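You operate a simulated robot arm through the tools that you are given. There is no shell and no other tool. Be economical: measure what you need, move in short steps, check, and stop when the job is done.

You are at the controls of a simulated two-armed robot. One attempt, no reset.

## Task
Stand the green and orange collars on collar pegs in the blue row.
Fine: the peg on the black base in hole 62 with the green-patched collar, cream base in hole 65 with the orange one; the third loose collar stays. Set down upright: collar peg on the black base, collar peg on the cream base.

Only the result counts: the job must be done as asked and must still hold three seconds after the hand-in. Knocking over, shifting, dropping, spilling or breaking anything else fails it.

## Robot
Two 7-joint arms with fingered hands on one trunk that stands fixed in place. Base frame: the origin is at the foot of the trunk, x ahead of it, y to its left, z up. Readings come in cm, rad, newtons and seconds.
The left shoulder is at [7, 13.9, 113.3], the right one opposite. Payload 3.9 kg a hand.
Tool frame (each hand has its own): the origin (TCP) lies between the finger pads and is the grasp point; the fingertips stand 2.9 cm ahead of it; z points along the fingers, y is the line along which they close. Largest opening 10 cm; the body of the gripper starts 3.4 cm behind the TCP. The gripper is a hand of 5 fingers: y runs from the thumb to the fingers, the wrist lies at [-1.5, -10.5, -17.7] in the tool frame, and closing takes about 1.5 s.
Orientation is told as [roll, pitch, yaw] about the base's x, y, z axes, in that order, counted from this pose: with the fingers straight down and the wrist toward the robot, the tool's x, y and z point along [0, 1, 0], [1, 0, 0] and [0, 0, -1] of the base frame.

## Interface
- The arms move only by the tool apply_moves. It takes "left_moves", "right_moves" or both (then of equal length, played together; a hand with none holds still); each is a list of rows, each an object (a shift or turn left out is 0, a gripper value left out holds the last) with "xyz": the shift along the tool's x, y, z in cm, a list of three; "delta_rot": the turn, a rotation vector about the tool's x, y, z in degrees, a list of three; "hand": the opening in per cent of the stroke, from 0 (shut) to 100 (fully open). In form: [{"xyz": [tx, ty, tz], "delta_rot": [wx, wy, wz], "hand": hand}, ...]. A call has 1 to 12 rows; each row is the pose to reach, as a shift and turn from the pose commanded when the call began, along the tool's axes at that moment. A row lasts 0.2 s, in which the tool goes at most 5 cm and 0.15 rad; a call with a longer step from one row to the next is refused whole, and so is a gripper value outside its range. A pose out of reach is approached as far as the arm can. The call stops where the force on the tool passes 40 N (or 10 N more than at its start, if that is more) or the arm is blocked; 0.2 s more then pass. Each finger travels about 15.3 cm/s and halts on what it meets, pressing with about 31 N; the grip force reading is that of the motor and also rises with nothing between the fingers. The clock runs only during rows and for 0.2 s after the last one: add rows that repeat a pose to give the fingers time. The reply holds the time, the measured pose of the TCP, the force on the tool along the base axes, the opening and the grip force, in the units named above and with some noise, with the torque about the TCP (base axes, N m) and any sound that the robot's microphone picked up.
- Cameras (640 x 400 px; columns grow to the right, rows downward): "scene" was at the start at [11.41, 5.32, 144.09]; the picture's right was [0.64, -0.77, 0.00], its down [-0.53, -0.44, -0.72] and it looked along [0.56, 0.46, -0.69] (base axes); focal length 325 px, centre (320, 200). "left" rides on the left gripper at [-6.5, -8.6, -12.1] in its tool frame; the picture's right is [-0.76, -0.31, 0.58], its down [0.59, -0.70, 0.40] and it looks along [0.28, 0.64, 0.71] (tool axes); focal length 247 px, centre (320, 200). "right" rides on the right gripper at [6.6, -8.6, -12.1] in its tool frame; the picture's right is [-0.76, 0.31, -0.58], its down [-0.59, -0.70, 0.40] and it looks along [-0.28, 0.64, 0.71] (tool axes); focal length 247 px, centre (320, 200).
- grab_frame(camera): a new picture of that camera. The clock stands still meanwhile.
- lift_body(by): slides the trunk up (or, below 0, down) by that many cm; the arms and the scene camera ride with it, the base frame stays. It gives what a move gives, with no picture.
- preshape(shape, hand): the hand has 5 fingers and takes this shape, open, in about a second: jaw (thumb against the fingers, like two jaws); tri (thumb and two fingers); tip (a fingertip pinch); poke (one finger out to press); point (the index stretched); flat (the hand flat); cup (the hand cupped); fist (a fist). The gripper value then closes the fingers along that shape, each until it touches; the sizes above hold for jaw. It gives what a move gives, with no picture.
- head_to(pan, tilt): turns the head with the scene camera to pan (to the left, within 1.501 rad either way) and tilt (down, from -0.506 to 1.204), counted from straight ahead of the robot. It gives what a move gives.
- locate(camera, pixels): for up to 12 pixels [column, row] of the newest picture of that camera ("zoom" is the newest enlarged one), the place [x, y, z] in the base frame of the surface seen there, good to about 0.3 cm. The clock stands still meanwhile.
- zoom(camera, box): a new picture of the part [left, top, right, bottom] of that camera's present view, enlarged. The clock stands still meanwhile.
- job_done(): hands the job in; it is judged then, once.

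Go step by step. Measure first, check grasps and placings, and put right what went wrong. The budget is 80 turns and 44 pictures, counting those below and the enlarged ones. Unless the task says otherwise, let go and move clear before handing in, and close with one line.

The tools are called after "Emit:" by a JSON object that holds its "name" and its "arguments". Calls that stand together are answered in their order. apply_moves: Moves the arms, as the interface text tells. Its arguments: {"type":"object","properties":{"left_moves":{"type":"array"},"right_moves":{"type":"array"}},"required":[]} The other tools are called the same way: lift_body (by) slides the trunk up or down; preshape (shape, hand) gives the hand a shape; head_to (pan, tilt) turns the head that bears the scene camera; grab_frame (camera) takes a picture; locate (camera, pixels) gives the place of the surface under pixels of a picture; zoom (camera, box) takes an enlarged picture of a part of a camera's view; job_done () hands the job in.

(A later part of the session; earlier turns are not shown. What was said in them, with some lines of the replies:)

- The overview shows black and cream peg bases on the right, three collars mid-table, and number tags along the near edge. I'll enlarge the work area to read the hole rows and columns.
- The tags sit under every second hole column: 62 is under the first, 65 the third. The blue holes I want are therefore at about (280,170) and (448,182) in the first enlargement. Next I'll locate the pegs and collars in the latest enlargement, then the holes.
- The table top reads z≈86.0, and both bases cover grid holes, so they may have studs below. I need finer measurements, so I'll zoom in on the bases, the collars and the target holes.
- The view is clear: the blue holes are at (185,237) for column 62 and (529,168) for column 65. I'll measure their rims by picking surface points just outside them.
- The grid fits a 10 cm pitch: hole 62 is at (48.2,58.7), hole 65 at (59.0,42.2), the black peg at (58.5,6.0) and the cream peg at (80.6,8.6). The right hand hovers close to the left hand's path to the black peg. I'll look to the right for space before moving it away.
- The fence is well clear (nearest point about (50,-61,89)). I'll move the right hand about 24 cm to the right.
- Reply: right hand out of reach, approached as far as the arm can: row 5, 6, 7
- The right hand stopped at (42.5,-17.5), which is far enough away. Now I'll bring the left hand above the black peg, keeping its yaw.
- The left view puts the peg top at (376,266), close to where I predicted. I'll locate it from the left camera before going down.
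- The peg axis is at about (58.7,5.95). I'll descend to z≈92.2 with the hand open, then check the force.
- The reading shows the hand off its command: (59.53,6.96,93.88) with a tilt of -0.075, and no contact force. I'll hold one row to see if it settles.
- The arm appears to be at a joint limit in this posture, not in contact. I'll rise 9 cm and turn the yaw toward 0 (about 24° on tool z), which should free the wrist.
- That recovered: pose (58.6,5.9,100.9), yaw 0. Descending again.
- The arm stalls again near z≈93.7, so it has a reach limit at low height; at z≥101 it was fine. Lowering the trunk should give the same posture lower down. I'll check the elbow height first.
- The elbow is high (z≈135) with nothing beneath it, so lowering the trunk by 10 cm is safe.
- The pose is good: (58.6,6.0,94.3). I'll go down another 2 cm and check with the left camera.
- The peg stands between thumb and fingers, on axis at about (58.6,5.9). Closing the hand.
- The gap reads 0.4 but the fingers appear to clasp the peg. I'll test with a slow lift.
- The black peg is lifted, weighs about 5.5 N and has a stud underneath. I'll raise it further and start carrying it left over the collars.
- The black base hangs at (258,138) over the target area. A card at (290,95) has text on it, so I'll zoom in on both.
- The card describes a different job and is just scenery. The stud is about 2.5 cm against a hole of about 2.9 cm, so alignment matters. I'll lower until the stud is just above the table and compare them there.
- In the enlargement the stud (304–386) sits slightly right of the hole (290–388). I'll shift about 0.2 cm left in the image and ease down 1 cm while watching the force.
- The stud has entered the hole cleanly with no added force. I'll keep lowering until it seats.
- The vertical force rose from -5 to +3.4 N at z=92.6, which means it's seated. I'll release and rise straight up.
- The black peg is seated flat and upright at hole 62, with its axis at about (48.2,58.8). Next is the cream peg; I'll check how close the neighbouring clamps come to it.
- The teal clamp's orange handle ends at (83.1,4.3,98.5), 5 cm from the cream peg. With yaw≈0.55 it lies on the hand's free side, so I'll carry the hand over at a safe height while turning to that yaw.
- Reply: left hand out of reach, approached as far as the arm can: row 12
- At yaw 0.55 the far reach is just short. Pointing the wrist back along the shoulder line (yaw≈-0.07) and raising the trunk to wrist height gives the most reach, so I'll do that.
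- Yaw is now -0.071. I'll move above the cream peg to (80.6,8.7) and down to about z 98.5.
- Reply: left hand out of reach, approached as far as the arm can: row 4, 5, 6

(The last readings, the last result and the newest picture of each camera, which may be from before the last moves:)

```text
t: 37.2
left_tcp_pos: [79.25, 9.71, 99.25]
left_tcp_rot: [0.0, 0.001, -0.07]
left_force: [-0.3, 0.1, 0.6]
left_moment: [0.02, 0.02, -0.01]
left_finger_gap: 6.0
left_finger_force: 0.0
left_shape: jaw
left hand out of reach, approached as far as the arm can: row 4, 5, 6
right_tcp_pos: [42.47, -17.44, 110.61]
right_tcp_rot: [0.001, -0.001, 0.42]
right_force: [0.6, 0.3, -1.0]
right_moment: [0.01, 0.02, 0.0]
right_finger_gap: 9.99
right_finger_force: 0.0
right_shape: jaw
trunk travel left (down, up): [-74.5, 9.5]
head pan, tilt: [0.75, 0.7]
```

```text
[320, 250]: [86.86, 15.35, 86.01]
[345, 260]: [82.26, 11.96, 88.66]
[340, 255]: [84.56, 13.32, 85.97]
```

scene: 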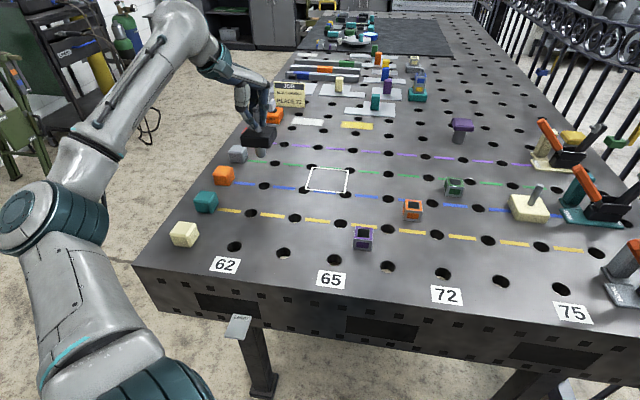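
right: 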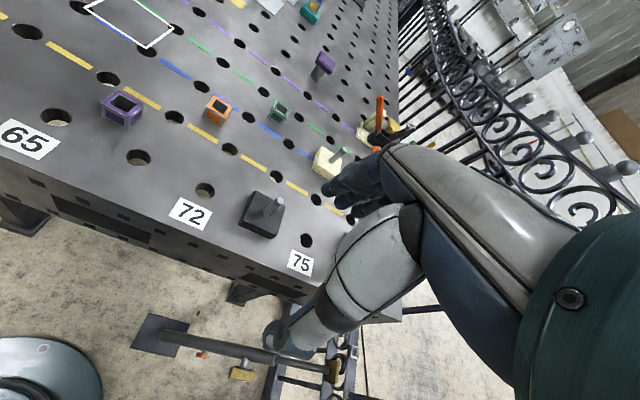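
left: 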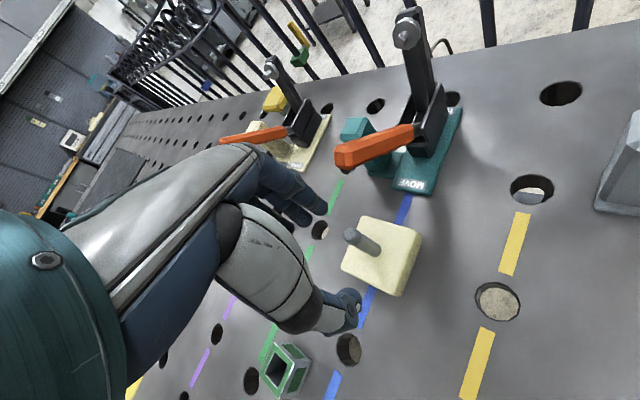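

Reach falls about 1 cm short with a vertical hand. A 7° tilt (fingers pointing outward) gains about 2 cm. First I'll locate the peg and handle from this view, since the peg top shows at (352,234).

Emit:
{"name": "locate", "arguments": {"camera": "left", "pixels": [[351, 235], [362, 243], [374, 250], [368, 254], [345, 158], [370, 155], [355, 220], [422, 232], [404, 296], [342, 262]]}}

Emit:
{"name": "apply_moves", "arguments": {"left_moves": [{"xyz": [0, 0, 0], "delta_rot": [-3.5, 0, 0]}, {"xyz": [0, 0, 0], "delta_rot": [-7, 0, 0]}, {"xyz": [-0.5, 0.7, 0], "delta_rot": [-7, 0, 0]}, {"xyz": [-0.96, 1.42, 0], "delta_rot": [-7, 0, 0]}, {"xyz": [-0.96, 1.42, 0], "delta_rot": [-7, 0, 0]}]}}

```text
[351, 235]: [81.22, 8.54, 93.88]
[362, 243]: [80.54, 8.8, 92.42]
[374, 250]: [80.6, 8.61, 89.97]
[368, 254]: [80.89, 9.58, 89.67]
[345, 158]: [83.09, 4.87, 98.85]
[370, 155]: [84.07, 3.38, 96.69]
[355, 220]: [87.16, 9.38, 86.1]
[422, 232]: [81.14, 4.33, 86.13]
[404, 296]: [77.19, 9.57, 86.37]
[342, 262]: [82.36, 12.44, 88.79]
```

```text
t: 38.4
left_tcp_pos: [80.96, 7.75, 99.15]
left_tcp_rot: [0.0, -0.121, -0.083]
left_force: [-0.4, 0.3, -0.5]
left_moment: [0.0, 0.02, -0.01]
left_finger_gap: 6.0
left_finger_force: 0.1
left_shape: jaw
left hand out of reach, approached as far as the arm can: row 1, 2, 3, 4, 5
right_tcp_pos: [42.61, -17.47, 110.73]
right_tcp_rot: [-0.002, -0.002, 0.418]
right_force: [0.5, 0.5, 0.7]
right_moment: [0.02, -0.02, 0.01]
right_finger_gap: 9.95
right_finger_force: 0.1
right_shape: jaw
trunk travel left (down, up): [-74.5, 9.5]
head pan, tilt: [0.75, 0.7]
```

The tilt works (pitch -0.121), but the earlier target was retained, so I overshot to (80.96,7.75). I'll undo that small shift.

Emit:
{"name": "apply_moves", "arguments": {"left_moves": [{"xyz": [0.5, -0.7, 0.1]}, {"xyz": [0.96, -1.41, 0.17]}, {"xyz": [0.96, -1.41, 0.17]}, {"xyz": [0.96, -1.41, 0.17]}]}}

```text
t: 39.4
left_tcp_pos: [79.12, 9.52, 98.83]
left_tcp_rot: [0.0, -0.124, -0.069]
left_force: [0.3, 0.0, -0.7]
left_moment: [0.01, 0.02, -0.02]
left_finger_gap: 5.99
left_finger_force: 0.2
left_shape: jaw
right_tcp_pos: [42.48, -17.42, 110.65]
right_tcp_rot: [-0.001, -0.001, 0.419]
right_force: [0.9, -0.1, 0.9]
right_moment: [-0.01, 0.03, 0.01]
right_finger_gap: 9.97
right_finger_force: 0.1
right_shape: jaw
trunk travel left (down, up): [-74.5, 9.5]
head pan, tilt: [0.75, 0.7]
```

Now at (79.1,9.5) with no complaint. Moving the remaining (1.63,-0.87) onto the peg axis.

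Emit:
{"name": "apply_moves", "arguments": {"left_moves": [{"xyz": [-0.4, 0.85, 0.1]}, {"xyz": [-0.75, 1.68, 0.2]}, {"xyz": [-0.75, 1.68, 0.2]}, {"xyz": [-0.75, 1.68, 0.2]}]}}

```text
t: 40.4
left_tcp_pos: [80.71, 8.66, 98.84]
left_tcp_rot: [-0.001, -0.122, -0.068]
left_force: [0.7, 0.3, -0.7]
left_moment: [-0.02, 0.01, 0.02]
left_finger_gap: 5.97
left_finger_force: 0.0
left_shape: jaw
right_tcp_pos: [42.6, -17.42, 110.69]
right_tcp_rot: [0.0, -0.001, 0.418]
right_force: [0.0, 0.3, 0.4]
right_moment: [0.0, 0.01, -0.03]
right_finger_gap: 9.99
right_finger_force: 0.1
right_shape: jaw
trunk travel left (down, up): [-74.5, 9.5]
head pan, tilt: [0.75, 0.7]
```

On axis at (80.71,8.66). Descending vertically 6 cm to about z 92.7, compensating for the tilt.

Emit:
{"name": "apply_moves", "arguments": {"left_moves": [{"xyz": [0, -0.24, 2]}, {"xyz": [0, -0.49, 4]}, {"xyz": [0, -0.62, 5]}, {"xyz": [0, -0.74, 6.05]}, {"xyz": [0, -0.74, 6.05]}]}}

Emit:
{"name": "zoom", "arguments": {"camera": "left", "box": [240, 130, 440, 305]}}

Emit:
{"name": "locate", "arguments": {"camera": "zoom", "pixels": [[200, 250], [260, 260], [280, 265]]}}

```text
t: 41.6
left_tcp_pos: [80.88, 8.6, 92.72]
left_tcp_rot: [0.001, -0.122, -0.069]
left_force: [0.2, 0.4, 0.3]
left_moment: [0.02, -0.01, 0.03]
left_finger_gap: 5.98
left_finger_force: 0.0
left_shape: jaw
right_tcp_pos: [42.54, -17.28, 110.76]
right_tcp_rot: [0.0, -0.002, 0.42]
right_force: [-0.5, -0.4, 0.7]
right_moment: [0.0, 0.01, 0.0]
right_finger_gap: 9.98
right_finger_force: 0.0
right_shape: jaw
trunk travel left (down, up): [-74.5, 9.5]
head pan, tilt: [0.75, 0.7]
```

```text
2.29 times, centred on (340, 218) of left
```

zoom: 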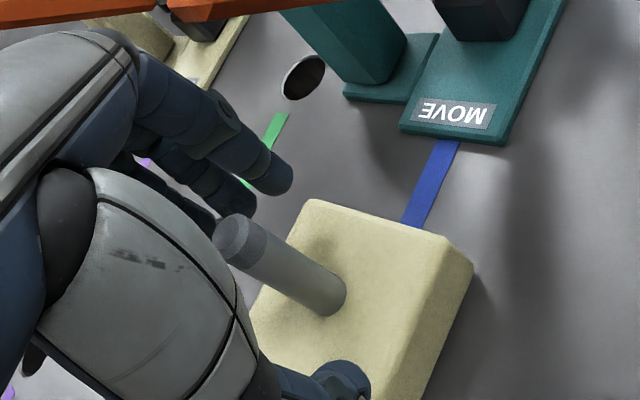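

```text
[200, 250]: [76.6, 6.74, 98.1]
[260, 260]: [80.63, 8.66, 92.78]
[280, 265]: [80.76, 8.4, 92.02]
```

The hand is free of the clamp, and the peg (235,235)–(335,290) sits between thumb and fingers. Closing.

Emit:
{"name": "apply_moves", "arguments": {"left_moves": [{"hand": 40}, {"hand": 20}, {"hand": 5}, {"hand": 0}, {"hand": 0}, {"hand": 0}, {"hand": 0}, {"hand": 0}, {"hand": 0}]}}

Emit:
{"name": "apply_moves", "arguments": {"left_moves": [{"xyz": [0, 0.06, -0.5]}, {"xyz": [0, 0.18, -1.5]}, {"xyz": [0, 0.31, -2.5]}, {"xyz": [0, 0.43, -3.5]}, {"xyz": [0, 0.55, -4.5]}, {"xyz": [0, 0.55, -4.5]}]}}

Emit:
{"name": "grab_frame", "arguments": {"camera": "left"}}

```text
t: 43.6
left_tcp_pos: [80.92, 8.7, 92.72]
left_tcp_rot: [0.001, -0.123, -0.07]
left_force: [-0.8, 0.8, 0.4]
left_moment: [0.01, 0.14, 0.03]
left_finger_gap: 0.39
left_finger_force: 31.3
left_shape: jaw
right_tcp_pos: [42.4, -17.48, 110.66]
right_tcp_rot: [-0.001, -0.001, 0.417]
right_force: [-0.1, -0.6, -0.2]
right_moment: [0.02, -0.01, 0.0]
right_finger_gap: 10.0
right_finger_force: 0.1
right_shape: jaw
trunk travel left (down, up): [-74.5, 9.5]
head pan, tilt: [0.75, 0.7]
```

```text
t: 45.0
left_tcp_pos: [81.02, 8.65, 97.26]
left_tcp_rot: [0.0, -0.121, -0.069]
left_force: [-0.4, -0.6, -5.2]
left_moment: [-0.02, 0.03, 0.01]
left_finger_gap: 0.36
left_finger_force: 30.9
left_shape: jaw
right_tcp_pos: [42.62, -17.42, 110.61]
right_tcp_rot: [0.0, 0.002, 0.417]
right_force: [-0.8, 0.2, -0.1]
right_moment: [0.0, 0.0, 0.0]
right_finger_gap: 10.01
right_finger_force: 0.1
right_shape: jaw
trunk travel left (down, up): [-74.5, 9.5]
head pan, tilt: [0.75, 0.7]
```

```text
14 pictures are left
```

left: 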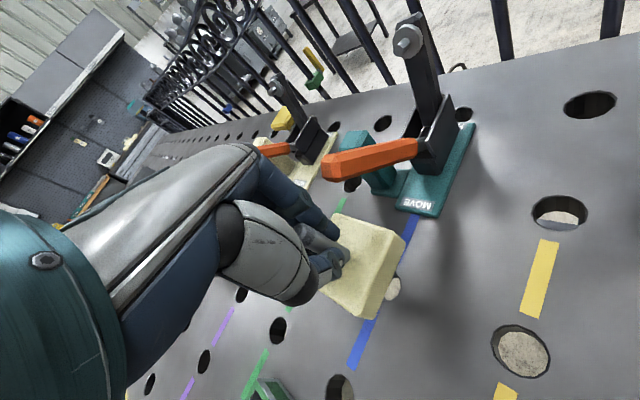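

The cream peg is lifted (5.2 N) next to the orange handle tip. I'll slide it first along the row away from the clamp, then rise over the collars to hole 65 while removing the tilt.

Emit:
{"name": "apply_moves", "arguments": {"left_moves": [{"xyz": [3.2, -2.37, -0.29]}, {"xyz": [5.63, -3.86, -2.99]}, {"xyz": [8.0, -5.3, -5.7]}, {"xyz": [11.43, -7.86, -6.0]}, {"xyz": [14.86, -10.4, -6.3]}, {"xyz": [18.3, -13.0, -6.6], "delta_rot": [2, 0, 0]}, {"xyz": [21.7, -15.5, -7.0], "delta_rot": [4, 0, 0]}, {"xyz": [25.1, -18.1, -7.3], "delta_rot": [6, 0, 0]}, {"xyz": [28.6, -20.7, -7.6], "delta_rot": [7, 0, 0]}, {"xyz": [31.98, -23.25, -7.9], "delta_rot": [7, 0, 0]}, {"xyz": [31.98, -23.25, -7.9], "delta_rot": [7, 0, 0]}]}}

Emit:
{"name": "zoom", "arguments": {"camera": "scene", "box": [290, 110, 410, 200]}}

```text
t: 47.4
left_tcp_pos: [59.18, 42.35, 102.18]
left_tcp_rot: [-0.001, 0.001, -0.072]
left_force: [0.2, 0.0, -5.3]
left_moment: [-0.01, -0.01, 0.01]
left_finger_gap: 0.32
left_finger_force: 30.9
left_shape: jaw
right_tcp_pos: [42.66, -17.53, 110.67]
right_tcp_rot: [0.0, 0.0, 0.417]
right_force: [0.5, -0.3, 0.6]
right_moment: [-0.01, 0.02, 0.03]
right_finger_gap: 9.98
right_finger_force: 0.1
right_shape: jaw
trunk travel left (down, up): [-74.5, 9.5]
head pan, tilt: [0.75, 0.7]
```

```text
4.44 times, centred on (350, 155) of scene
```

zoom: 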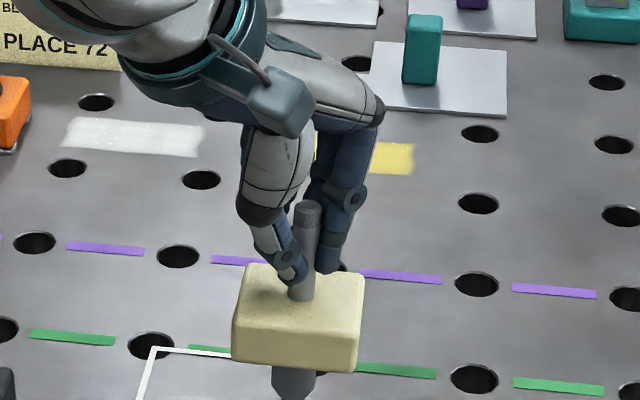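

Untilting the hand may have tilted the peg with it. I'll measure the peg axis from the points at (308,215) and (302,285), and from the base corners.

Emit:
{"name": "locate", "arguments": {"camera": "zoom", "pixels": [[308, 215], [306, 240], [304, 265], [302, 290], [250, 275], [350, 280], [240, 310], [350, 320], [285, 390], [300, 385]]}}

```text
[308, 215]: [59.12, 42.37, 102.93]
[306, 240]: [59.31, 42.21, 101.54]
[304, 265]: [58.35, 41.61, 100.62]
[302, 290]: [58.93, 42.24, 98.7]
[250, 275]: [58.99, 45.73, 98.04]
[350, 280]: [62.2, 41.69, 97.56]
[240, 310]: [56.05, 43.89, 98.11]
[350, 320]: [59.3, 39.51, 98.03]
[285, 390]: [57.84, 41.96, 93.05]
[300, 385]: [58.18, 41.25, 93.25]
```

The base top slopes about -5° forward, so the peg did tilt with the hand. I'll restore the -7° tilt it was gripped at, then lower until the stud is just above the hole.

Emit:
{"name": "apply_moves", "arguments": {"left_moves": [{"xyz": [0, 0, 0], "delta_rot": [-3.5, 0, 0]}, {"xyz": [0, 0, 1], "delta_rot": [-7, 0, 0]}, {"xyz": [-0.1, 0, 3], "delta_rot": [-7, 0, 0]}, {"xyz": [-0.1, 0, 5], "delta_rot": [-7, 0, 0]}, {"xyz": [-0.1, 0, 5.6], "delta_rot": [-7, 0, 0]}, {"xyz": [-0.1, 0, 5.6], "delta_rot": [-7, 0, 0]}]}}

Emit:
{"name": "zoom", "arguments": {"camera": "scene", "box": [300, 142, 380, 208]}}

```text
t: 48.8
left_tcp_pos: [59.26, 42.03, 96.49]
left_tcp_rot: [0.0, -0.123, -0.071]
left_force: [-0.5, 0.0, -5.0]
left_moment: [-0.01, 0.0, -0.01]
left_finger_gap: 0.31
left_finger_force: 31.4
left_shape: jaw
right_tcp_pos: [42.62, -17.37, 110.72]
right_tcp_rot: [-0.001, 0.001, 0.419]
right_force: [0.2, 0.6, -0.5]
right_moment: [0.0, 0.0, 0.01]
right_finger_gap: 9.97
right_finger_force: 0.0
right_shape: jaw
trunk travel left (down, up): [-74.5, 9.5]
head pan, tilt: [0.75, 0.7]
```

```text
6.06 times, centred on (340, 175) of scene
```

zoom: 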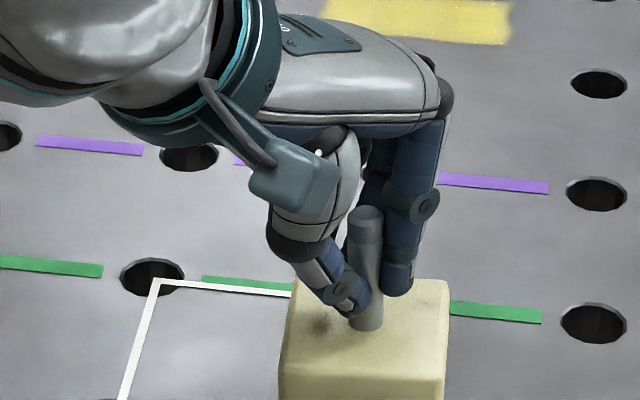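

My crop was too high, so I'm taking a lower one.

Emit:
{"name": "zoom", "arguments": {"camera": "scene", "box": [306, 182, 386, 232]}}

Emit:
{"name": "locate", "arguments": {"camera": "zoom", "pixels": [[250, 100], [340, 60], [400, 90], [240, 120], [380, 130]]}}

```text
8.00 times, centred on (346, 207) of scene
```

zoom: 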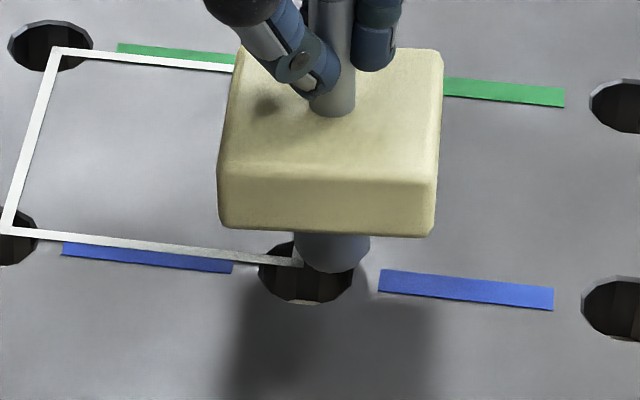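

```text
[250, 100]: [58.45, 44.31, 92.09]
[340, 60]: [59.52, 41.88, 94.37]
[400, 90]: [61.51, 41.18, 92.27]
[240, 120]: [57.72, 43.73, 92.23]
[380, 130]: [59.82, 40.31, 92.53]
```

The base is level again (corners z≈92.1–92.5), but the stud (center x≈331) is right of the hole (center x≈306). I'll measure both exactly.

Emit:
{"name": "locate", "arguments": {"camera": "zoom", "pixels": [[253, 272], [360, 268], [306, 309], [331, 266], [310, 262], [352, 262], [331, 250], [245, 55], [437, 58], [222, 165], [434, 175], [333, 105]]}}

```text
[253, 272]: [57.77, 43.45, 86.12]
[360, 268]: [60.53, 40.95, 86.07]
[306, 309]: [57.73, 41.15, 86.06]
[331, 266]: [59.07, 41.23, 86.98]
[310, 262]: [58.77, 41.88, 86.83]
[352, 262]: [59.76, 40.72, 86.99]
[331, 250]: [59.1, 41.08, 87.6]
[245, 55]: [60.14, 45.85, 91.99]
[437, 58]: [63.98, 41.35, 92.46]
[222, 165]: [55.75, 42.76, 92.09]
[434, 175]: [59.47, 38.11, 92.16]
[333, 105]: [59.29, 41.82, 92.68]
```

Both methods agree: the stud is at about (59.9,42.0) and the hole at (59.0,42.2). I'll shift (-0.88,+0.2), then ease down 1.3 cm.

Emit:
{"name": "apply_moves", "arguments": {"left_moves": [{"xyz": [0.07, -0.44, -0.05]}, {"xyz": [0.14, -0.885, -0.107]}, {"xyz": [0.14, -0.92, 0.2]}, {"xyz": [0.14, -0.95, 0.45]}, {"xyz": [0.14, -0.98, 0.7]}, {"xyz": [0.14, -1.01, 0.95]}, {"xyz": [0.14, -1.04, 1.2]}]}}

Emit:
{"name": "zoom", "arguments": {"camera": "scene", "box": [306, 182, 386, 232]}}

```text
t: 50.4
left_tcp_pos: [58.2, 42.39, 95.24]
left_tcp_rot: [0.0, -0.123, -0.07]
left_force: [0.6, -0.7, -5.0]
left_moment: [0.01, 0.02, 0.02]
left_finger_gap: 0.32
left_finger_force: 30.7
left_shape: jaw
right_tcp_pos: [42.7, -17.46, 110.68]
right_tcp_rot: [-0.001, -0.001, 0.418]
right_force: [0.1, -0.4, -0.3]
right_moment: [-0.01, 0.03, -0.01]
right_finger_gap: 9.98
right_finger_force: 0.1
right_shape: jaw
trunk travel left (down, up): [-74.5, 9.5]
head pan, tilt: [0.75, 0.7]
```

```text
8.00 times, centred on (346, 207) of scene
```

zoom: 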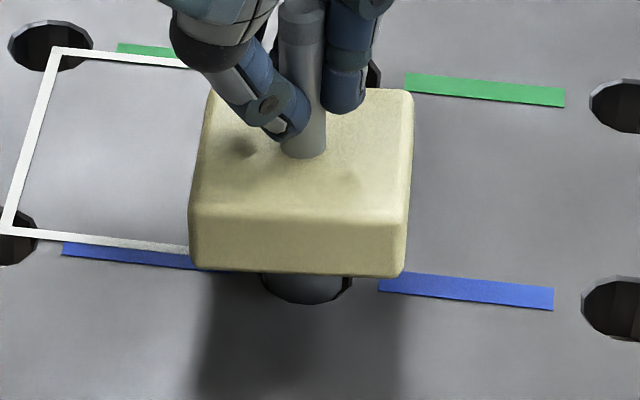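

The stud is inside the hole (262–342 within 258–355), a little to the left. I'll nudge 0.1 cm and lower until it seats.

Emit:
{"name": "apply_moves", "arguments": {"left_moves": [{"xyz": [0, 0.1, 0.02]}, {"xyz": [0, 0.06, 0.42]}, {"xyz": [0, 0.01, 0.82]}, {"xyz": [0, -0.04, 1.22]}, {"xyz": [0, -0.09, 1.6]}, {"xyz": [0, -0.13, 1.9]}, {"xyz": [0, -0.16, 2.2]}, {"xyz": [0, -0.19, 2.4]}, {"xyz": [0, -0.21, 2.6]}, {"xyz": [0, -0.23, 2.7]}]}}

```text
t: 52.6
left_tcp_pos: [58.29, 42.26, 92.69]
left_tcp_rot: [0.0, -0.125, -0.073]
left_force: [2.2, -0.7, 1.4]
left_moment: [0.06, -0.01, -0.02]
left_finger_gap: 0.3
left_finger_force: 30.9
left_shape: jaw
right_tcp_pos: [42.55, -17.4, 110.65]
right_tcp_rot: [-0.001, -0.003, 0.419]
right_force: [0.6, 0.1, 0.2]
right_moment: [-0.01, 0.02, -0.01]
right_finger_gap: 9.98
right_finger_force: 0.0
right_shape: jaw
trunk travel left (down, up): [-74.5, 9.5]
head pan, tilt: [0.75, 0.7]
```

Seated (force now +1.4 N, z 92.7). Releasing, rising and levelling the hand.

Emit:
{"name": "apply_moves", "arguments": {"left_moves": [{"hand": 15}, {"hand": 30}, {"hand": 60}, {"hand": 60}, {"hand": 60}, {"xyz": [0, 0.37, -3]}, {"xyz": [0, 0.85, -7]}, {"xyz": [0, 1.34, -11], "delta_rot": [3.5, 0, 0]}, {"xyz": [0, 1.34, -11], "delta_rot": [7, 0, 0]}, {"xyz": [0, 1.34, -11], "delta_rot": [7, 0, 0]}]}}

Emit:
{"name": "grab_frame", "arguments": {"camera": "scene"}}

```text
t: 54.8
left_tcp_pos: [58.28, 42.38, 104.04]
left_tcp_rot: [0.0, 0.0, -0.071]
left_force: [-0.4, 1.2, 0.3]
left_moment: [-0.01, 0.01, 0.01]
left_finger_gap: 6.0
left_finger_force: 0.2
left_shape: jaw
right_tcp_pos: [42.45, -17.41, 110.72]
right_tcp_rot: [-0.001, -0.002, 0.419]
right_force: [0.8, -0.8, 0.4]
right_moment: [-0.01, 0.01, -0.01]
right_finger_gap: 9.99
right_finger_force: 0.1
right_shape: jaw
trunk travel left (down, up): [-74.5, 9.5]
head pan, tilt: [0.75, 0.7]
```

```text
9 pictures are left
```

scene: 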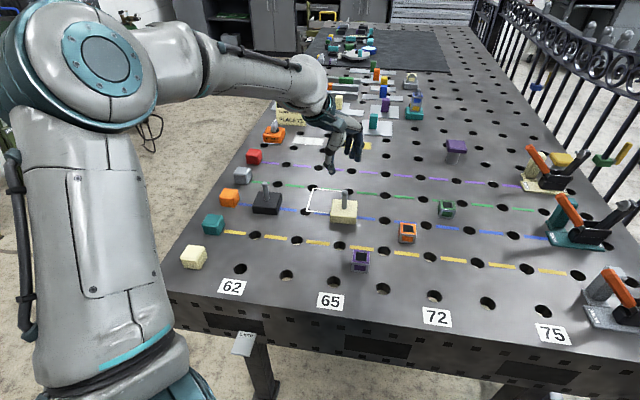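

Both pegs now stand upright in holes 62 and 65. Next is the orange collar at about (63.0,26.65), aligned with the grid: I'll move above it with yaw 0.57 and refresh its position.

Emit:
{"name": "locate", "arguments": {"camera": "scene", "pixels": [[345, 192], [345, 198], [265, 185], [266, 195], [400, 223], [416, 224], [400, 232], [415, 235], [440, 203], [454, 207], [440, 212], [453, 216]]}}

Emit:
{"name": "apply_moves", "arguments": {"left_moves": [{"xyz": [-3.06, 1.16, 0], "delta_rot": [0, 0, -7.3]}, {"xyz": [-6.1, 2.3, 0], "delta_rot": [0, 0, -14.7]}, {"xyz": [-9.2, 3.5, 1], "delta_rot": [0, 0, -22]}, {"xyz": [-12.2, 4.6, 3], "delta_rot": [0, 0, -29.4]}, {"xyz": [-15.3, 5.8, 5], "delta_rot": [0, 0, -36.7]}, {"xyz": [-15.3, 5.8, 7], "delta_rot": [0, 0, -36.7]}, {"xyz": [-15.3, 5.8, 7], "delta_rot": [0, 0, -36.7]}]}}

Emit:
{"name": "grab_frame", "arguments": {"camera": "left"}}

```text
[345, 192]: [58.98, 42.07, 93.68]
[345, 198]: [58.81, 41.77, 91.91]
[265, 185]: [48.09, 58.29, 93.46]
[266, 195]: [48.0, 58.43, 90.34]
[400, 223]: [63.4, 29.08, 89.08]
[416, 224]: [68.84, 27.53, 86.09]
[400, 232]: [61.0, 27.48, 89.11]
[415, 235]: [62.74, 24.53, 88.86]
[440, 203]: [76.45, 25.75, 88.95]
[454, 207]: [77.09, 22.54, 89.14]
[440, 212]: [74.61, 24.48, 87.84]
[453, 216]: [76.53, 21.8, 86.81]
```

```text
t: 56.4
left_tcp_pos: [62.95, 26.81, 96.78]
left_tcp_rot: [-0.001, 0.001, 0.57]
left_force: [0.2, 0.3, -0.1]
left_moment: [0.01, 0.02, 0.0]
left_finger_gap: 5.96
left_finger_force: 0.0
left_shape: jaw
right_tcp_pos: [42.51, -17.41, 110.67]
right_tcp_rot: [0.0, -0.002, 0.419]
right_force: [0.5, 0.4, -0.2]
right_moment: [0.01, 0.01, -0.03]
right_finger_gap: 9.97
right_finger_force: 0.0
right_shape: jaw
trunk travel left (down, up): [-74.5, 9.5]
head pan, tilt: [0.75, 0.7]
```

```text
8 pictures are left
```

left: 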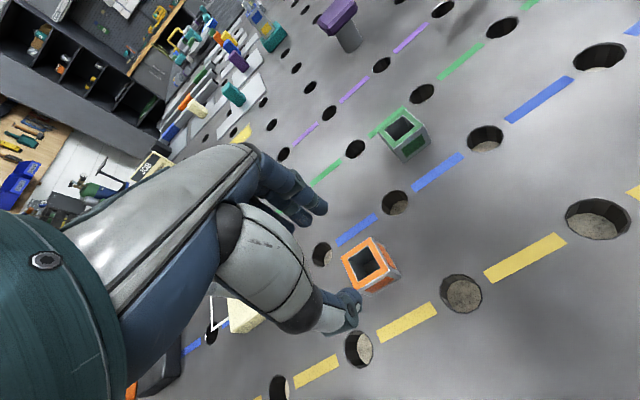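

From the left camera the orange collar's top center is at (365,265), and my projected grasp axis is (364,266), so it is well centred. I'll measure the corners of both collars for yaw.

Emit:
{"name": "locate", "arguments": {"camera": "left", "pixels": [[344, 260], [371, 240], [386, 269], [361, 291], [382, 127], [405, 110], [422, 131], [399, 150], [365, 265], [400, 128]]}}

```text
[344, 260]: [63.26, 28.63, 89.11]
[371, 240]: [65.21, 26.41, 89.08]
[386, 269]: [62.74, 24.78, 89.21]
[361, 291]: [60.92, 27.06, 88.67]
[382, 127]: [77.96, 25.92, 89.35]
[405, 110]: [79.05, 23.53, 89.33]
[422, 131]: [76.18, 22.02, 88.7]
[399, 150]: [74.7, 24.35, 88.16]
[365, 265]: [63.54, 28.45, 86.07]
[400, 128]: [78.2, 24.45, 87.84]
```

The orange collar's center is (63.03,26.72) at yaw ≈0.6; green is (76.97,23.95) at yaw ≈0.47. Descending on the orange collar.

Emit:
{"name": "apply_moves", "arguments": {"left_moves": [{"xyz": [-0.1, 0, 2.5]}, {"xyz": [-0.1, 0, 5]}, {"xyz": [-0.1, 0, 6.2]}, {"xyz": [-0.1, 0, 6.8]}, {"xyz": [-0.1, 0, 6.8]}]}}

```text
t: 57.6
left_tcp_pos: [63.18, 26.6, 89.86]
left_tcp_rot: [0.001, 0.001, 0.571]
left_force: [0.1, -0.4, 0.2]
left_moment: [-0.01, 0.02, -0.02]
left_finger_gap: 6.0
left_finger_force: 0.1
left_shape: jaw
right_tcp_pos: [42.57, -17.49, 110.71]
right_tcp_rot: [-0.001, -0.003, 0.419]
right_force: [0.0, -0.9, 0.3]
right_moment: [-0.01, 0.0, 0.0]
right_finger_gap: 9.97
right_finger_force: 0.1
right_shape: jaw
trunk travel left (down, up): [-74.5, 9.5]
head pan, tilt: [0.75, 0.7]
```

In place without contact. Closing on the collar, then a short test lift.

Emit:
{"name": "apply_moves", "arguments": {"left_moves": [{"hand": 45}, {"hand": 30}, {"hand": 15}, {"hand": 0}, {"hand": 0}, {"hand": 0}, {"hand": 0}, {"hand": 0}]}}

Emit:
{"name": "apply_moves", "arguments": {"left_moves": [{"xyz": [0, 0, -1]}, {"xyz": [0, 0, -3]}, {"xyz": [0, 0, -6]}, {"xyz": [0, 0, -9]}, {"xyz": [0, 0, -9]}]}}

Emit:
{"name": "zoom", "arguments": {"camera": "left", "box": [220, 170, 420, 320]}}

```text
t: 59.4
left_tcp_pos: [63.02, 26.7, 89.99]
left_tcp_rot: [0.001, 0.0, 0.57]
left_force: [0.0, -0.3, 0.6]
left_moment: [-0.02, 0.0, 0.0]
left_finger_gap: 3.04
left_finger_force: 31.4
left_shape: jaw
right_tcp_pos: [42.59, -17.51, 110.64]
right_tcp_rot: [-0.001, -0.002, 0.42]
right_force: [-0.5, 0.5, 0.2]
right_moment: [-0.02, 0.0, -0.06]
right_finger_gap: 9.99
right_finger_force: 0.0
right_shape: jaw
trunk travel left (down, up): [-74.5, 9.5]
head pan, tilt: [0.75, 0.7]
```

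```text
t: 60.6
left_tcp_pos: [63.07, 26.65, 98.82]
left_tcp_rot: [0.003, 0.0, 0.57]
left_force: [0.6, -0.7, -1.6]
left_moment: [0.0, -0.01, -0.02]
left_finger_gap: 3.07
left_finger_force: 30.4
left_shape: jaw
right_tcp_pos: [42.68, -17.5, 110.6]
right_tcp_rot: [0.0, 0.002, 0.419]
right_force: [0.3, -0.2, 0.0]
right_moment: [-0.02, 0.0, -0.02]
right_finger_gap: 9.94
right_finger_force: 0.0
right_shape: jaw
trunk travel left (down, up): [-74.5, 9.5]
head pan, tilt: [0.75, 0.7]
```

```text
2.67 times, centred on (320, 245) of left
```

zoom: 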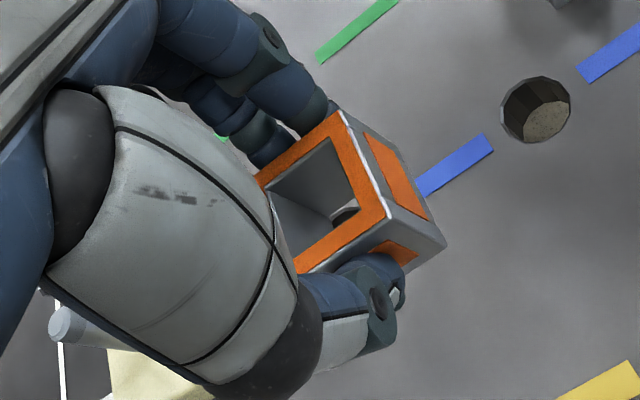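

The orange collar is held squarely (gap 3.07). I'll locate its top rim to get its offset from the TCP.

Emit:
{"name": "locate", "arguments": {"camera": "zoom", "pixels": [[338, 118], [380, 214], [302, 266], [345, 165], [290, 165], [350, 228], [360, 180]]}}

```text
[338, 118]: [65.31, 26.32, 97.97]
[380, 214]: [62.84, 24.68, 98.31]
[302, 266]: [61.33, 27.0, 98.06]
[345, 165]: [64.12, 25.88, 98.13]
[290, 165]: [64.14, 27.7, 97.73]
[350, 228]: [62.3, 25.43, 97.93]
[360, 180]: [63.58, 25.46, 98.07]
```

The collar center is about TCP+(0.1,0), and the cream peg axis is at about (59.2,42.25). Carrying the collar above the peg with 3 cm clearance.

Emit:
{"name": "apply_moves", "arguments": {"left_moves": [{"xyz": [0, 0, -2]}, {"xyz": [3.8, 1.28, -2]}, {"xyz": [7.6, 2.55, -2]}, {"xyz": [11.5, 3.8, -2]}, {"xyz": [15.27, 5.1, -2]}, {"xyz": [15.27, 5.1, -0.8]}, {"xyz": [15.27, 5.1, -0.8]}]}}

Emit:
{"name": "zoom", "arguments": {"camera": "left", "box": [270, 190, 390, 290]}}

Emit:
{"name": "zoom", "arguments": {"camera": "scene", "box": [300, 152, 396, 212]}}

```text
t: 62.2
left_tcp_pos: [59.02, 42.31, 99.76]
left_tcp_rot: [0.001, 0.0, 0.571]
left_force: [0.0, -0.6, -1.6]
left_moment: [0.02, -0.03, -0.01]
left_finger_gap: 3.03
left_finger_force: 30.9
left_shape: jaw
right_tcp_pos: [42.49, -17.28, 110.67]
right_tcp_rot: [0.001, -0.002, 0.419]
right_force: [-0.2, -0.2, 0.1]
right_moment: [-0.02, 0.0, 0.05]
right_finger_gap: 9.97
right_finger_force: 0.1
right_shape: jaw
trunk travel left (down, up): [-74.5, 9.5]
head pan, tilt: [0.75, 0.7]
```

```text
4.00 times, centred on (330, 240) of left
```

zoom: 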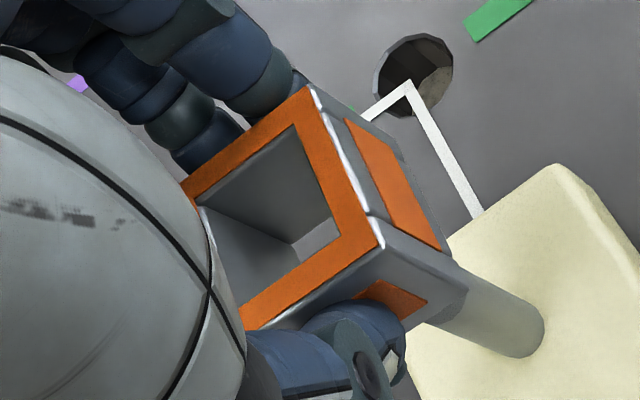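

```text
6.67 times, centred on (348, 182) of scene
```

zoom: 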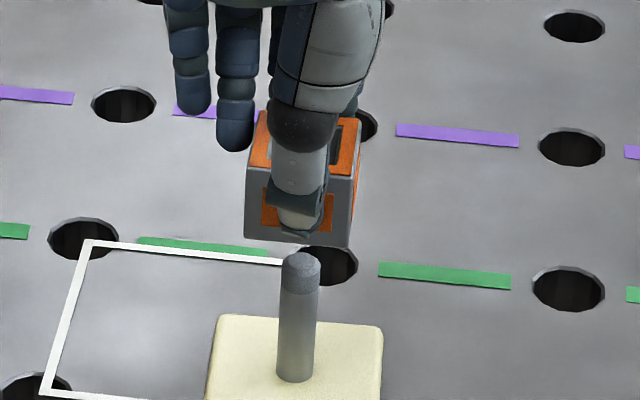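

In the scene zoom the collar's bottom center projects to about (298,265) at peg height, against the peg top at (301,261), so only about 0.1–0.15 cm is off. I'll correct that and lower 3.5 cm.

Emit:
{"name": "apply_moves", "arguments": {"left_moves": [{"xyz": [-0.06, 0.13, 0.5]}, {"xyz": [-0.06, 0.13, 1]}, {"xyz": [-0.06, 0.13, 1.4]}, {"xyz": [-0.06, 0.13, 1.7]}, {"xyz": [-0.06, 0.13, 2.0]}, {"xyz": [-0.06, 0.13, 2.3]}, {"xyz": [-0.06, 0.13, 2.6]}, {"xyz": [-0.06, 0.13, 2.9]}, {"xyz": [-0.06, 0.13, 3.2]}, {"xyz": [-0.06, 0.13, 3.5]}]}}

```text
t: 64.4
left_tcp_pos: [59.32, 42.21, 96.09]
left_tcp_rot: [0.0, -0.001, 0.571]
left_force: [-0.5, 1.2, -1.5]
left_moment: [0.02, 0.0, -0.01]
left_finger_gap: 3.0
left_finger_force: 30.7
left_shape: jaw
right_tcp_pos: [42.6, -17.34, 110.74]
right_tcp_rot: [0.001, 0.001, 0.42]
right_force: [0.4, -0.3, -0.3]
right_moment: [0.02, -0.05, -0.02]
right_finger_gap: 9.97
right_finger_force: 0.1
right_shape: jaw
trunk travel left (down, up): [-74.5, 9.5]
head pan, tilt: [0.75, 0.7]
```

No contact with the collar bottom at 92.1, below the peg top, so it is threaded on. I'll lower it to the base.

Emit:
{"name": "apply_moves", "arguments": {"left_moves": [{"xyz": [0, 0, 0.5]}, {"xyz": [0, 0, 1]}, {"xyz": [0, 0, 1.5]}, {"xyz": [0, 0, 2.0]}, {"xyz": [0, 0, 2.5]}, {"xyz": [0, 0, 2.9]}, {"xyz": [0, 0, 3.2]}, {"xyz": [0, 0, 3.4]}, {"xyz": [0, 0, 3.55]}]}}

```text
t: 66.4
left_tcp_pos: [59.44, 42.26, 92.67]
left_tcp_rot: [0.0, -0.001, 0.572]
left_force: [0.6, 0.1, -2.9]
left_moment: [-0.05, 0.02, -0.01]
left_finger_gap: 3.01
left_finger_force: 31.1
left_shape: jaw
right_tcp_pos: [42.48, -17.33, 110.65]
right_tcp_rot: [0.0, 0.0, 0.42]
right_force: [-0.8, -0.4, -0.2]
right_moment: [-0.01, -0.01, 0.02]
right_finger_gap: 9.98
right_finger_force: 0.0
right_shape: jaw
trunk travel left (down, up): [-74.5, 9.5]
head pan, tilt: [0.75, 0.7]
```

Not yet touching, so I'll lower a few more millimetres until the force changes.

Emit:
{"name": "apply_moves", "arguments": {"left_moves": [{"xyz": [0, 0, 0.1]}, {"xyz": [0, 0, 0.2]}, {"xyz": [0, 0, 0.25]}, {"xyz": [0, 0, 0.25]}]}}

```text
t: 67.4
left_tcp_pos: [59.43, 42.23, 92.49]
left_tcp_rot: [0.001, 0.0, 0.57]
left_force: [1.0, 0.8, 0.8]
left_moment: [0.05, -0.12, -0.01]
left_finger_gap: 3.01
left_finger_force: 31.1
left_shape: jaw
right_tcp_pos: [42.47, -17.46, 110.78]
right_tcp_rot: [-0.001, -0.002, 0.419]
right_force: [-0.9, 0.6, 0.1]
right_moment: [0.03, -0.04, 0.0]
right_finger_gap: 9.97
right_finger_force: 0.0
right_shape: jaw
trunk travel left (down, up): [-74.5, 9.5]
head pan, tilt: [0.75, 0.7]
```

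Contact felt (force up about 2.5 N). Releasing and rising.

Emit:
{"name": "apply_moves", "arguments": {"left_moves": [{"hand": 35}, {"hand": 45}, {"hand": 60}, {"hand": 60}, {"hand": 60}, {"xyz": [0, 0, -2]}, {"xyz": [0, 0, -5]}, {"xyz": [0, 0, -9]}, {"xyz": [0, 0, -11]}, {"xyz": [0, 0, -11]}]}}

Emit:
{"name": "apply_moves", "arguments": {"left_moves": [{"xyz": [-3.5, 0.7, 0], "delta_rot": [0, 0, 3]}, {"xyz": [-7, 1.4, 0], "delta_rot": [0, 0, 6]}, {"xyz": [-10.5, 2.1, 0], "delta_rot": [0, 0, 6]}, {"xyz": [-14, 2.8, 0], "delta_rot": [0, 0, 6]}, {"xyz": [-17.5, 3.5, 0], "delta_rot": [0, 0, 6]}, {"xyz": [-21, 4.2, 0], "delta_rot": [0, 0, 6]}, {"xyz": [-24.87, 4.9, 2], "delta_rot": [0, 0, 6]}, {"xyz": [-24.87, 4.9, 6], "delta_rot": [0, 0, 6]}, {"xyz": [-24.87, 4.9, 6], "delta_rot": [0, 0, 6]}]}}

Emit:
{"name": "grab_frame", "arguments": {"camera": "left"}}

```text
t: 69.6
left_tcp_pos: [59.3, 42.31, 103.48]
left_tcp_rot: [0.002, 0.0, 0.572]
left_force: [-0.2, -0.8, -0.6]
left_moment: [-0.01, 0.02, 0.01]
left_finger_gap: 5.99
left_finger_force: 0.0
left_shape: jaw
right_tcp_pos: [42.6, -17.31, 110.71]
right_tcp_rot: [0.0, -0.002, 0.42]
right_force: [0.1, -0.5, -0.4]
right_moment: [0.04, 0.0, -0.01]
right_finger_gap: 9.98
right_finger_force: 0.0
right_shape: jaw
trunk travel left (down, up): [-74.5, 9.5]
head pan, tilt: [0.75, 0.7]
```

```text
t: 71.6
left_tcp_pos: [77.06, 23.81, 97.66]
left_tcp_rot: [0.001, -0.001, 0.466]
left_force: [0.5, -0.9, 0.3]
left_moment: [0.04, -0.03, 0.0]
left_finger_gap: 5.98
left_finger_force: 0.1
left_shape: jaw
right_tcp_pos: [42.45, -17.44, 110.69]
right_tcp_rot: [0.001, -0.001, 0.418]
right_force: [-0.1, 0.1, -0.3]
right_moment: [0.02, 0.0, -0.01]
right_finger_gap: 9.96
right_finger_force: 0.1
right_shape: jaw
trunk travel left (down, up): [-74.5, 9.5]
head pan, tilt: [0.75, 0.7]
```

```text
4 pictures are left
```

left: 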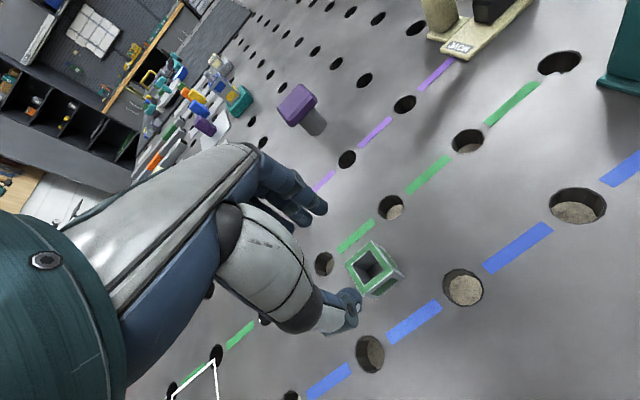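

The reach is fine. The green collar sits under the hand at about (371,267); I'll locate its corners.

Emit:
{"name": "locate", "arguments": {"camera": "left", "pixels": [[348, 263], [373, 243], [390, 271], [365, 293], [360, 252], [382, 257], [378, 282], [356, 278]]}}

```text
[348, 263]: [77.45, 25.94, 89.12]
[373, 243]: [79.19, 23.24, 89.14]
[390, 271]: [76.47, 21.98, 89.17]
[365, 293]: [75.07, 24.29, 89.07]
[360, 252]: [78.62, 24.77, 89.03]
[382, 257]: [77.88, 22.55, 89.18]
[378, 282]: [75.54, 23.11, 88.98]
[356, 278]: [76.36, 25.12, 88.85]
```

The center is (77.05,23.86) and the TCP is right over it. Descending to z 90 and closing.

Emit:
{"name": "apply_moves", "arguments": {"left_moves": [{"xyz": [0, 0, 2.5]}, {"xyz": [0, 0, 5]}, {"xyz": [0, 0, 6.8]}, {"xyz": [0, 0, 7.6]}, {"xyz": [0, 0, 7.6]}]}}

Emit:
{"name": "apply_moves", "arguments": {"left_moves": [{"hand": 45}, {"hand": 30}, {"hand": 15}, {"hand": 0}, {"hand": 0}, {"hand": 0}, {"hand": 0}, {"hand": 0}]}}

```text
t: 72.8
left_tcp_pos: [76.77, 24.03, 90.04]
left_tcp_rot: [0.0, 0.001, 0.465]
left_force: [-0.8, -0.3, 0.2]
left_moment: [0.03, 0.04, 0.02]
left_finger_gap: 5.97
left_finger_force: 0.1
left_shape: jaw
right_tcp_pos: [42.49, -17.47, 110.69]
right_tcp_rot: [0.0, 0.0, 0.419]
right_force: [-0.2, 0.0, -1.3]
right_moment: [0.0, -0.01, -0.01]
right_finger_gap: 9.95
right_finger_force: 0.2
right_shape: jaw
trunk travel left (down, up): [-74.5, 9.5]
head pan, tilt: [0.75, 0.7]
```

```text
t: 74.6
left_tcp_pos: [76.9, 24.0, 90.03]
left_tcp_rot: [0.0, -0.001, 0.466]
left_force: [0.8, -0.2, 0.5]
left_moment: [0.02, 0.0, -0.02]
left_finger_gap: 3.11
left_finger_force: 31.0
left_shape: jaw
right_tcp_pos: [42.59, -17.53, 110.57]
right_tcp_rot: [0.001, -0.001, 0.418]
right_force: [-0.3, 0.5, 0.3]
right_moment: [0.0, 0.02, -0.02]
right_finger_gap: 9.99
right_finger_force: 0.0
right_shape: jaw
trunk travel left (down, up): [-74.5, 9.5]
head pan, tilt: [0.75, 0.7]
```

The green collar is gripped (gap 3.11). Lifting and carrying it to above the black peg.

Emit:
{"name": "apply_moves", "arguments": {"left_moves": [{"xyz": [0, 0, -1]}, {"xyz": [0, 0, -3]}, {"xyz": [0, 0, -7]}, {"xyz": [0, 0, -11]}, {"xyz": [0, 0, -12.5]}]}}

Emit:
{"name": "apply_moves", "arguments": {"left_moves": [{"xyz": [4.4, -1, 0]}, {"xyz": [8.8, -2, 0]}, {"xyz": [13.2, -3, 0]}, {"xyz": [17.6, -4, 0]}, {"xyz": [22, -5, 0]}, {"xyz": [26.4, -6, 0]}, {"xyz": [30.8, -7, 0]}, {"xyz": [35.2, -8, 0]}, {"xyz": [39.6, -9, 0]}, {"xyz": [44.05, -9.96, 0]}, {"xyz": [44.05, -9.96, 2.6]}, {"xyz": [44.05, -9.96, 2.6]}]}}

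Emit:
{"name": "zoom", "arguments": {"camera": "scene", "box": [216, 148, 312, 208]}}

```text
t: 75.8
left_tcp_pos: [76.75, 24.07, 102.53]
left_tcp_rot: [-0.001, 0.002, 0.465]
left_force: [0.9, 0.1, -2.1]
left_moment: [0.02, 0.02, 0.01]
left_finger_gap: 3.08
left_finger_force: 31.2
left_shape: jaw
right_tcp_pos: [42.66, -17.31, 110.68]
right_tcp_rot: [0.0, 0.001, 0.418]
right_force: [-0.7, 0.3, 0.5]
right_moment: [0.01, -0.02, -0.01]
right_finger_gap: 9.97
right_finger_force: 0.1
right_shape: jaw
trunk travel left (down, up): [-74.5, 9.5]
head pan, tilt: [0.75, 0.7]
```

```text
t: 78.4
left_tcp_pos: [48.23, 59.0, 99.88]
left_tcp_rot: [0.001, -0.001, 0.468]
left_force: [0.6, -0.2, -1.7]
left_moment: [0.02, 0.01, 0.0]
left_finger_gap: 3.05
left_finger_force: 31.4
left_shape: jaw
right_tcp_pos: [42.54, -17.39, 110.65]
right_tcp_rot: [0.001, -0.002, 0.42]
right_force: [-0.3, -0.6, 0.2]
right_moment: [0.01, -0.05, -0.03]
right_finger_gap: 9.97
right_finger_force: 0.2
right_shape: jaw
trunk travel left (down, up): [-74.5, 9.5]
head pan, tilt: [0.75, 0.7]
```

```text
6.67 times, centred on (264, 178) of scene
```

zoom: 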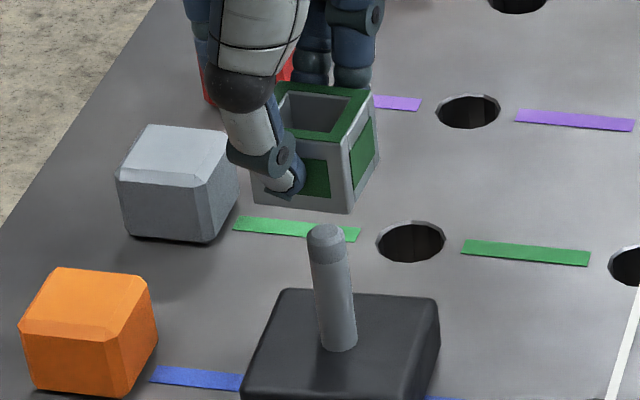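

The green collar hangs over the black peg (peg top about (326,234), projected collar center about (321,230)). I'll measure both directly to refine.

Emit:
{"name": "locate", "arguments": {"camera": "zoom", "pixels": [[370, 93], [343, 138], [292, 87], [348, 210], [376, 160], [258, 200], [326, 232], [330, 265], [335, 310], [322, 228], [348, 175], [375, 125]]}}

```text
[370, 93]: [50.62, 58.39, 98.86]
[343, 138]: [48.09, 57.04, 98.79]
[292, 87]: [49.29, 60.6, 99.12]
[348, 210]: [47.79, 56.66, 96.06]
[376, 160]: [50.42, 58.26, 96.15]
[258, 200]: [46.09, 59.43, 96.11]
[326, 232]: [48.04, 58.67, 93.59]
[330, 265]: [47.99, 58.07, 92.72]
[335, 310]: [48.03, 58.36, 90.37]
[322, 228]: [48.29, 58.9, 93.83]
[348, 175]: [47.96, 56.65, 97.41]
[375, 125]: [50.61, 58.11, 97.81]
```

The collar center is (48.4,58.8) and the peg is (48.3,58.78), nearly coaxial. I'll make a tiny correction and lower 3.6 cm.

Emit:
{"name": "apply_moves", "arguments": {"left_moves": [{"xyz": [-0.05, -0.12, 0.5]}, {"xyz": [-0.05, -0.12, 1]}, {"xyz": [-0.05, -0.12, 1.5]}, {"xyz": [-0.05, -0.12, 1.8]}, {"xyz": [-0.05, -0.12, 2.1]}, {"xyz": [-0.05, -0.12, 2.4]}, {"xyz": [-0.05, -0.12, 2.7]}, {"xyz": [-0.05, -0.12, 3.0]}, {"xyz": [-0.05, -0.12, 3.3]}, {"xyz": [-0.05, -0.12, 3.6]}]}}

```text
t: 80.6
left_tcp_pos: [47.98, 58.95, 96.1]
left_tcp_rot: [-0.001, -0.001, 0.463]
left_force: [-0.4, 0.7, -2.1]
left_moment: [-0.01, 0.01, 0.01]
left_finger_gap: 3.04
left_finger_force: 31.4
left_shape: jaw
right_tcp_pos: [42.54, -17.45, 110.73]
right_tcp_rot: [0.001, 0.0, 0.419]
right_force: [0.0, -0.9, 0.2]
right_moment: [0.01, -0.01, 0.01]
right_finger_gap: 9.97
right_finger_force: 0.0
right_shape: jaw
trunk travel left (down, up): [-74.5, 9.5]
head pan, tilt: [0.75, 0.7]
```

It threaded on without contact. Lowering toward the base in small steps.

Emit:
{"name": "apply_moves", "arguments": {"left_moves": [{"xyz": [0, 0, 0.5]}, {"xyz": [0, 0, 1]}, {"xyz": [0, 0, 1.5]}, {"xyz": [0, 0, 2.0]}, {"xyz": [0, 0, 2.5]}, {"xyz": [0, 0, 2.9]}, {"xyz": [0, 0, 3.2]}, {"xyz": [0, 0, 3.4]}, {"xyz": [0, 0, 3.55]}, {"xyz": [0, 0, 3.65]}]}}

```text
t: 82.8
left_tcp_pos: [48.05, 58.79, 92.46]
left_tcp_rot: [0.0, -0.002, 0.465]
left_force: [-0.4, -1.5, 3.8]
left_moment: [0.01, -0.08, -0.03]
left_finger_gap: 3.06
left_finger_force: 31.2
left_shape: jaw
right_tcp_pos: [42.55, -17.55, 110.77]
right_tcp_rot: [0.0, -0.002, 0.419]
right_force: [0.8, 0.4, -1.0]
right_moment: [0.0, 0.02, 0.02]
right_finger_gap: 9.98
right_finger_force: 0.2
right_shape: jaw
trunk travel left (down, up): [-74.5, 9.5]
head pan, tilt: [0.75, 0.7]
```

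Seated (force +3.8 N at z 92.46). Releasing, rising clear, and taking a picture to check.

Emit:
{"name": "apply_moves", "arguments": {"left_moves": [{"hand": 35}, {"hand": 45}, {"hand": 60}, {"hand": 60}, {"hand": 60}, {"xyz": [0, 0, -2]}, {"xyz": [0, 0, -5]}, {"xyz": [0, 0, -9]}, {"xyz": [0, 0, -13]}, {"xyz": [0, -3, -16]}, {"xyz": [0, -3, -16]}]}}

Emit:
{"name": "zoom", "arguments": {"camera": "scene", "box": [210, 130, 450, 280]}}

```text
t: 85.2
left_tcp_pos: [45.57, 57.73, 108.23]
left_tcp_rot: [0.0, 0.0, 0.463]
left_force: [0.0, 0.7, -1.0]
left_moment: [-0.02, -0.02, -0.02]
left_finger_gap: 5.96
left_finger_force: 0.0
left_shape: jaw
right_tcp_pos: [42.62, -17.3, 110.77]
right_tcp_rot: [-0.001, 0.0, 0.421]
right_force: [-0.8, -1.1, -0.1]
right_moment: [-0.01, 0.02, 0.0]
right_finger_gap: 9.98
right_finger_force: 0.0
right_shape: jaw
trunk travel left (down, up): [-74.5, 9.5]
head pan, tilt: [0.75, 0.7]
```

```text
2.67 times, centred on (330, 205) of scene
```

zoom: 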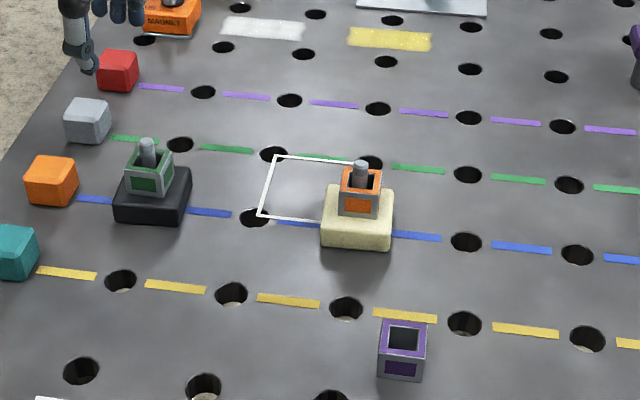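

The picture shows the black base with the green collar in blue hole 62 and the cream base with the orange collar in blue hole 65. Both are upright and flat, the purple collar is untouched and the hand is clear, so I'm handing in.

Emit:
{"name": "job_done", "arguments": {}}

```text
The job is handed in.
```

The job is handed in: the black-base peg stands in blue hole 62 with the green collar, the cream-base peg stands in blue hole 65 with the orange collar, and the purple collar was not moved.
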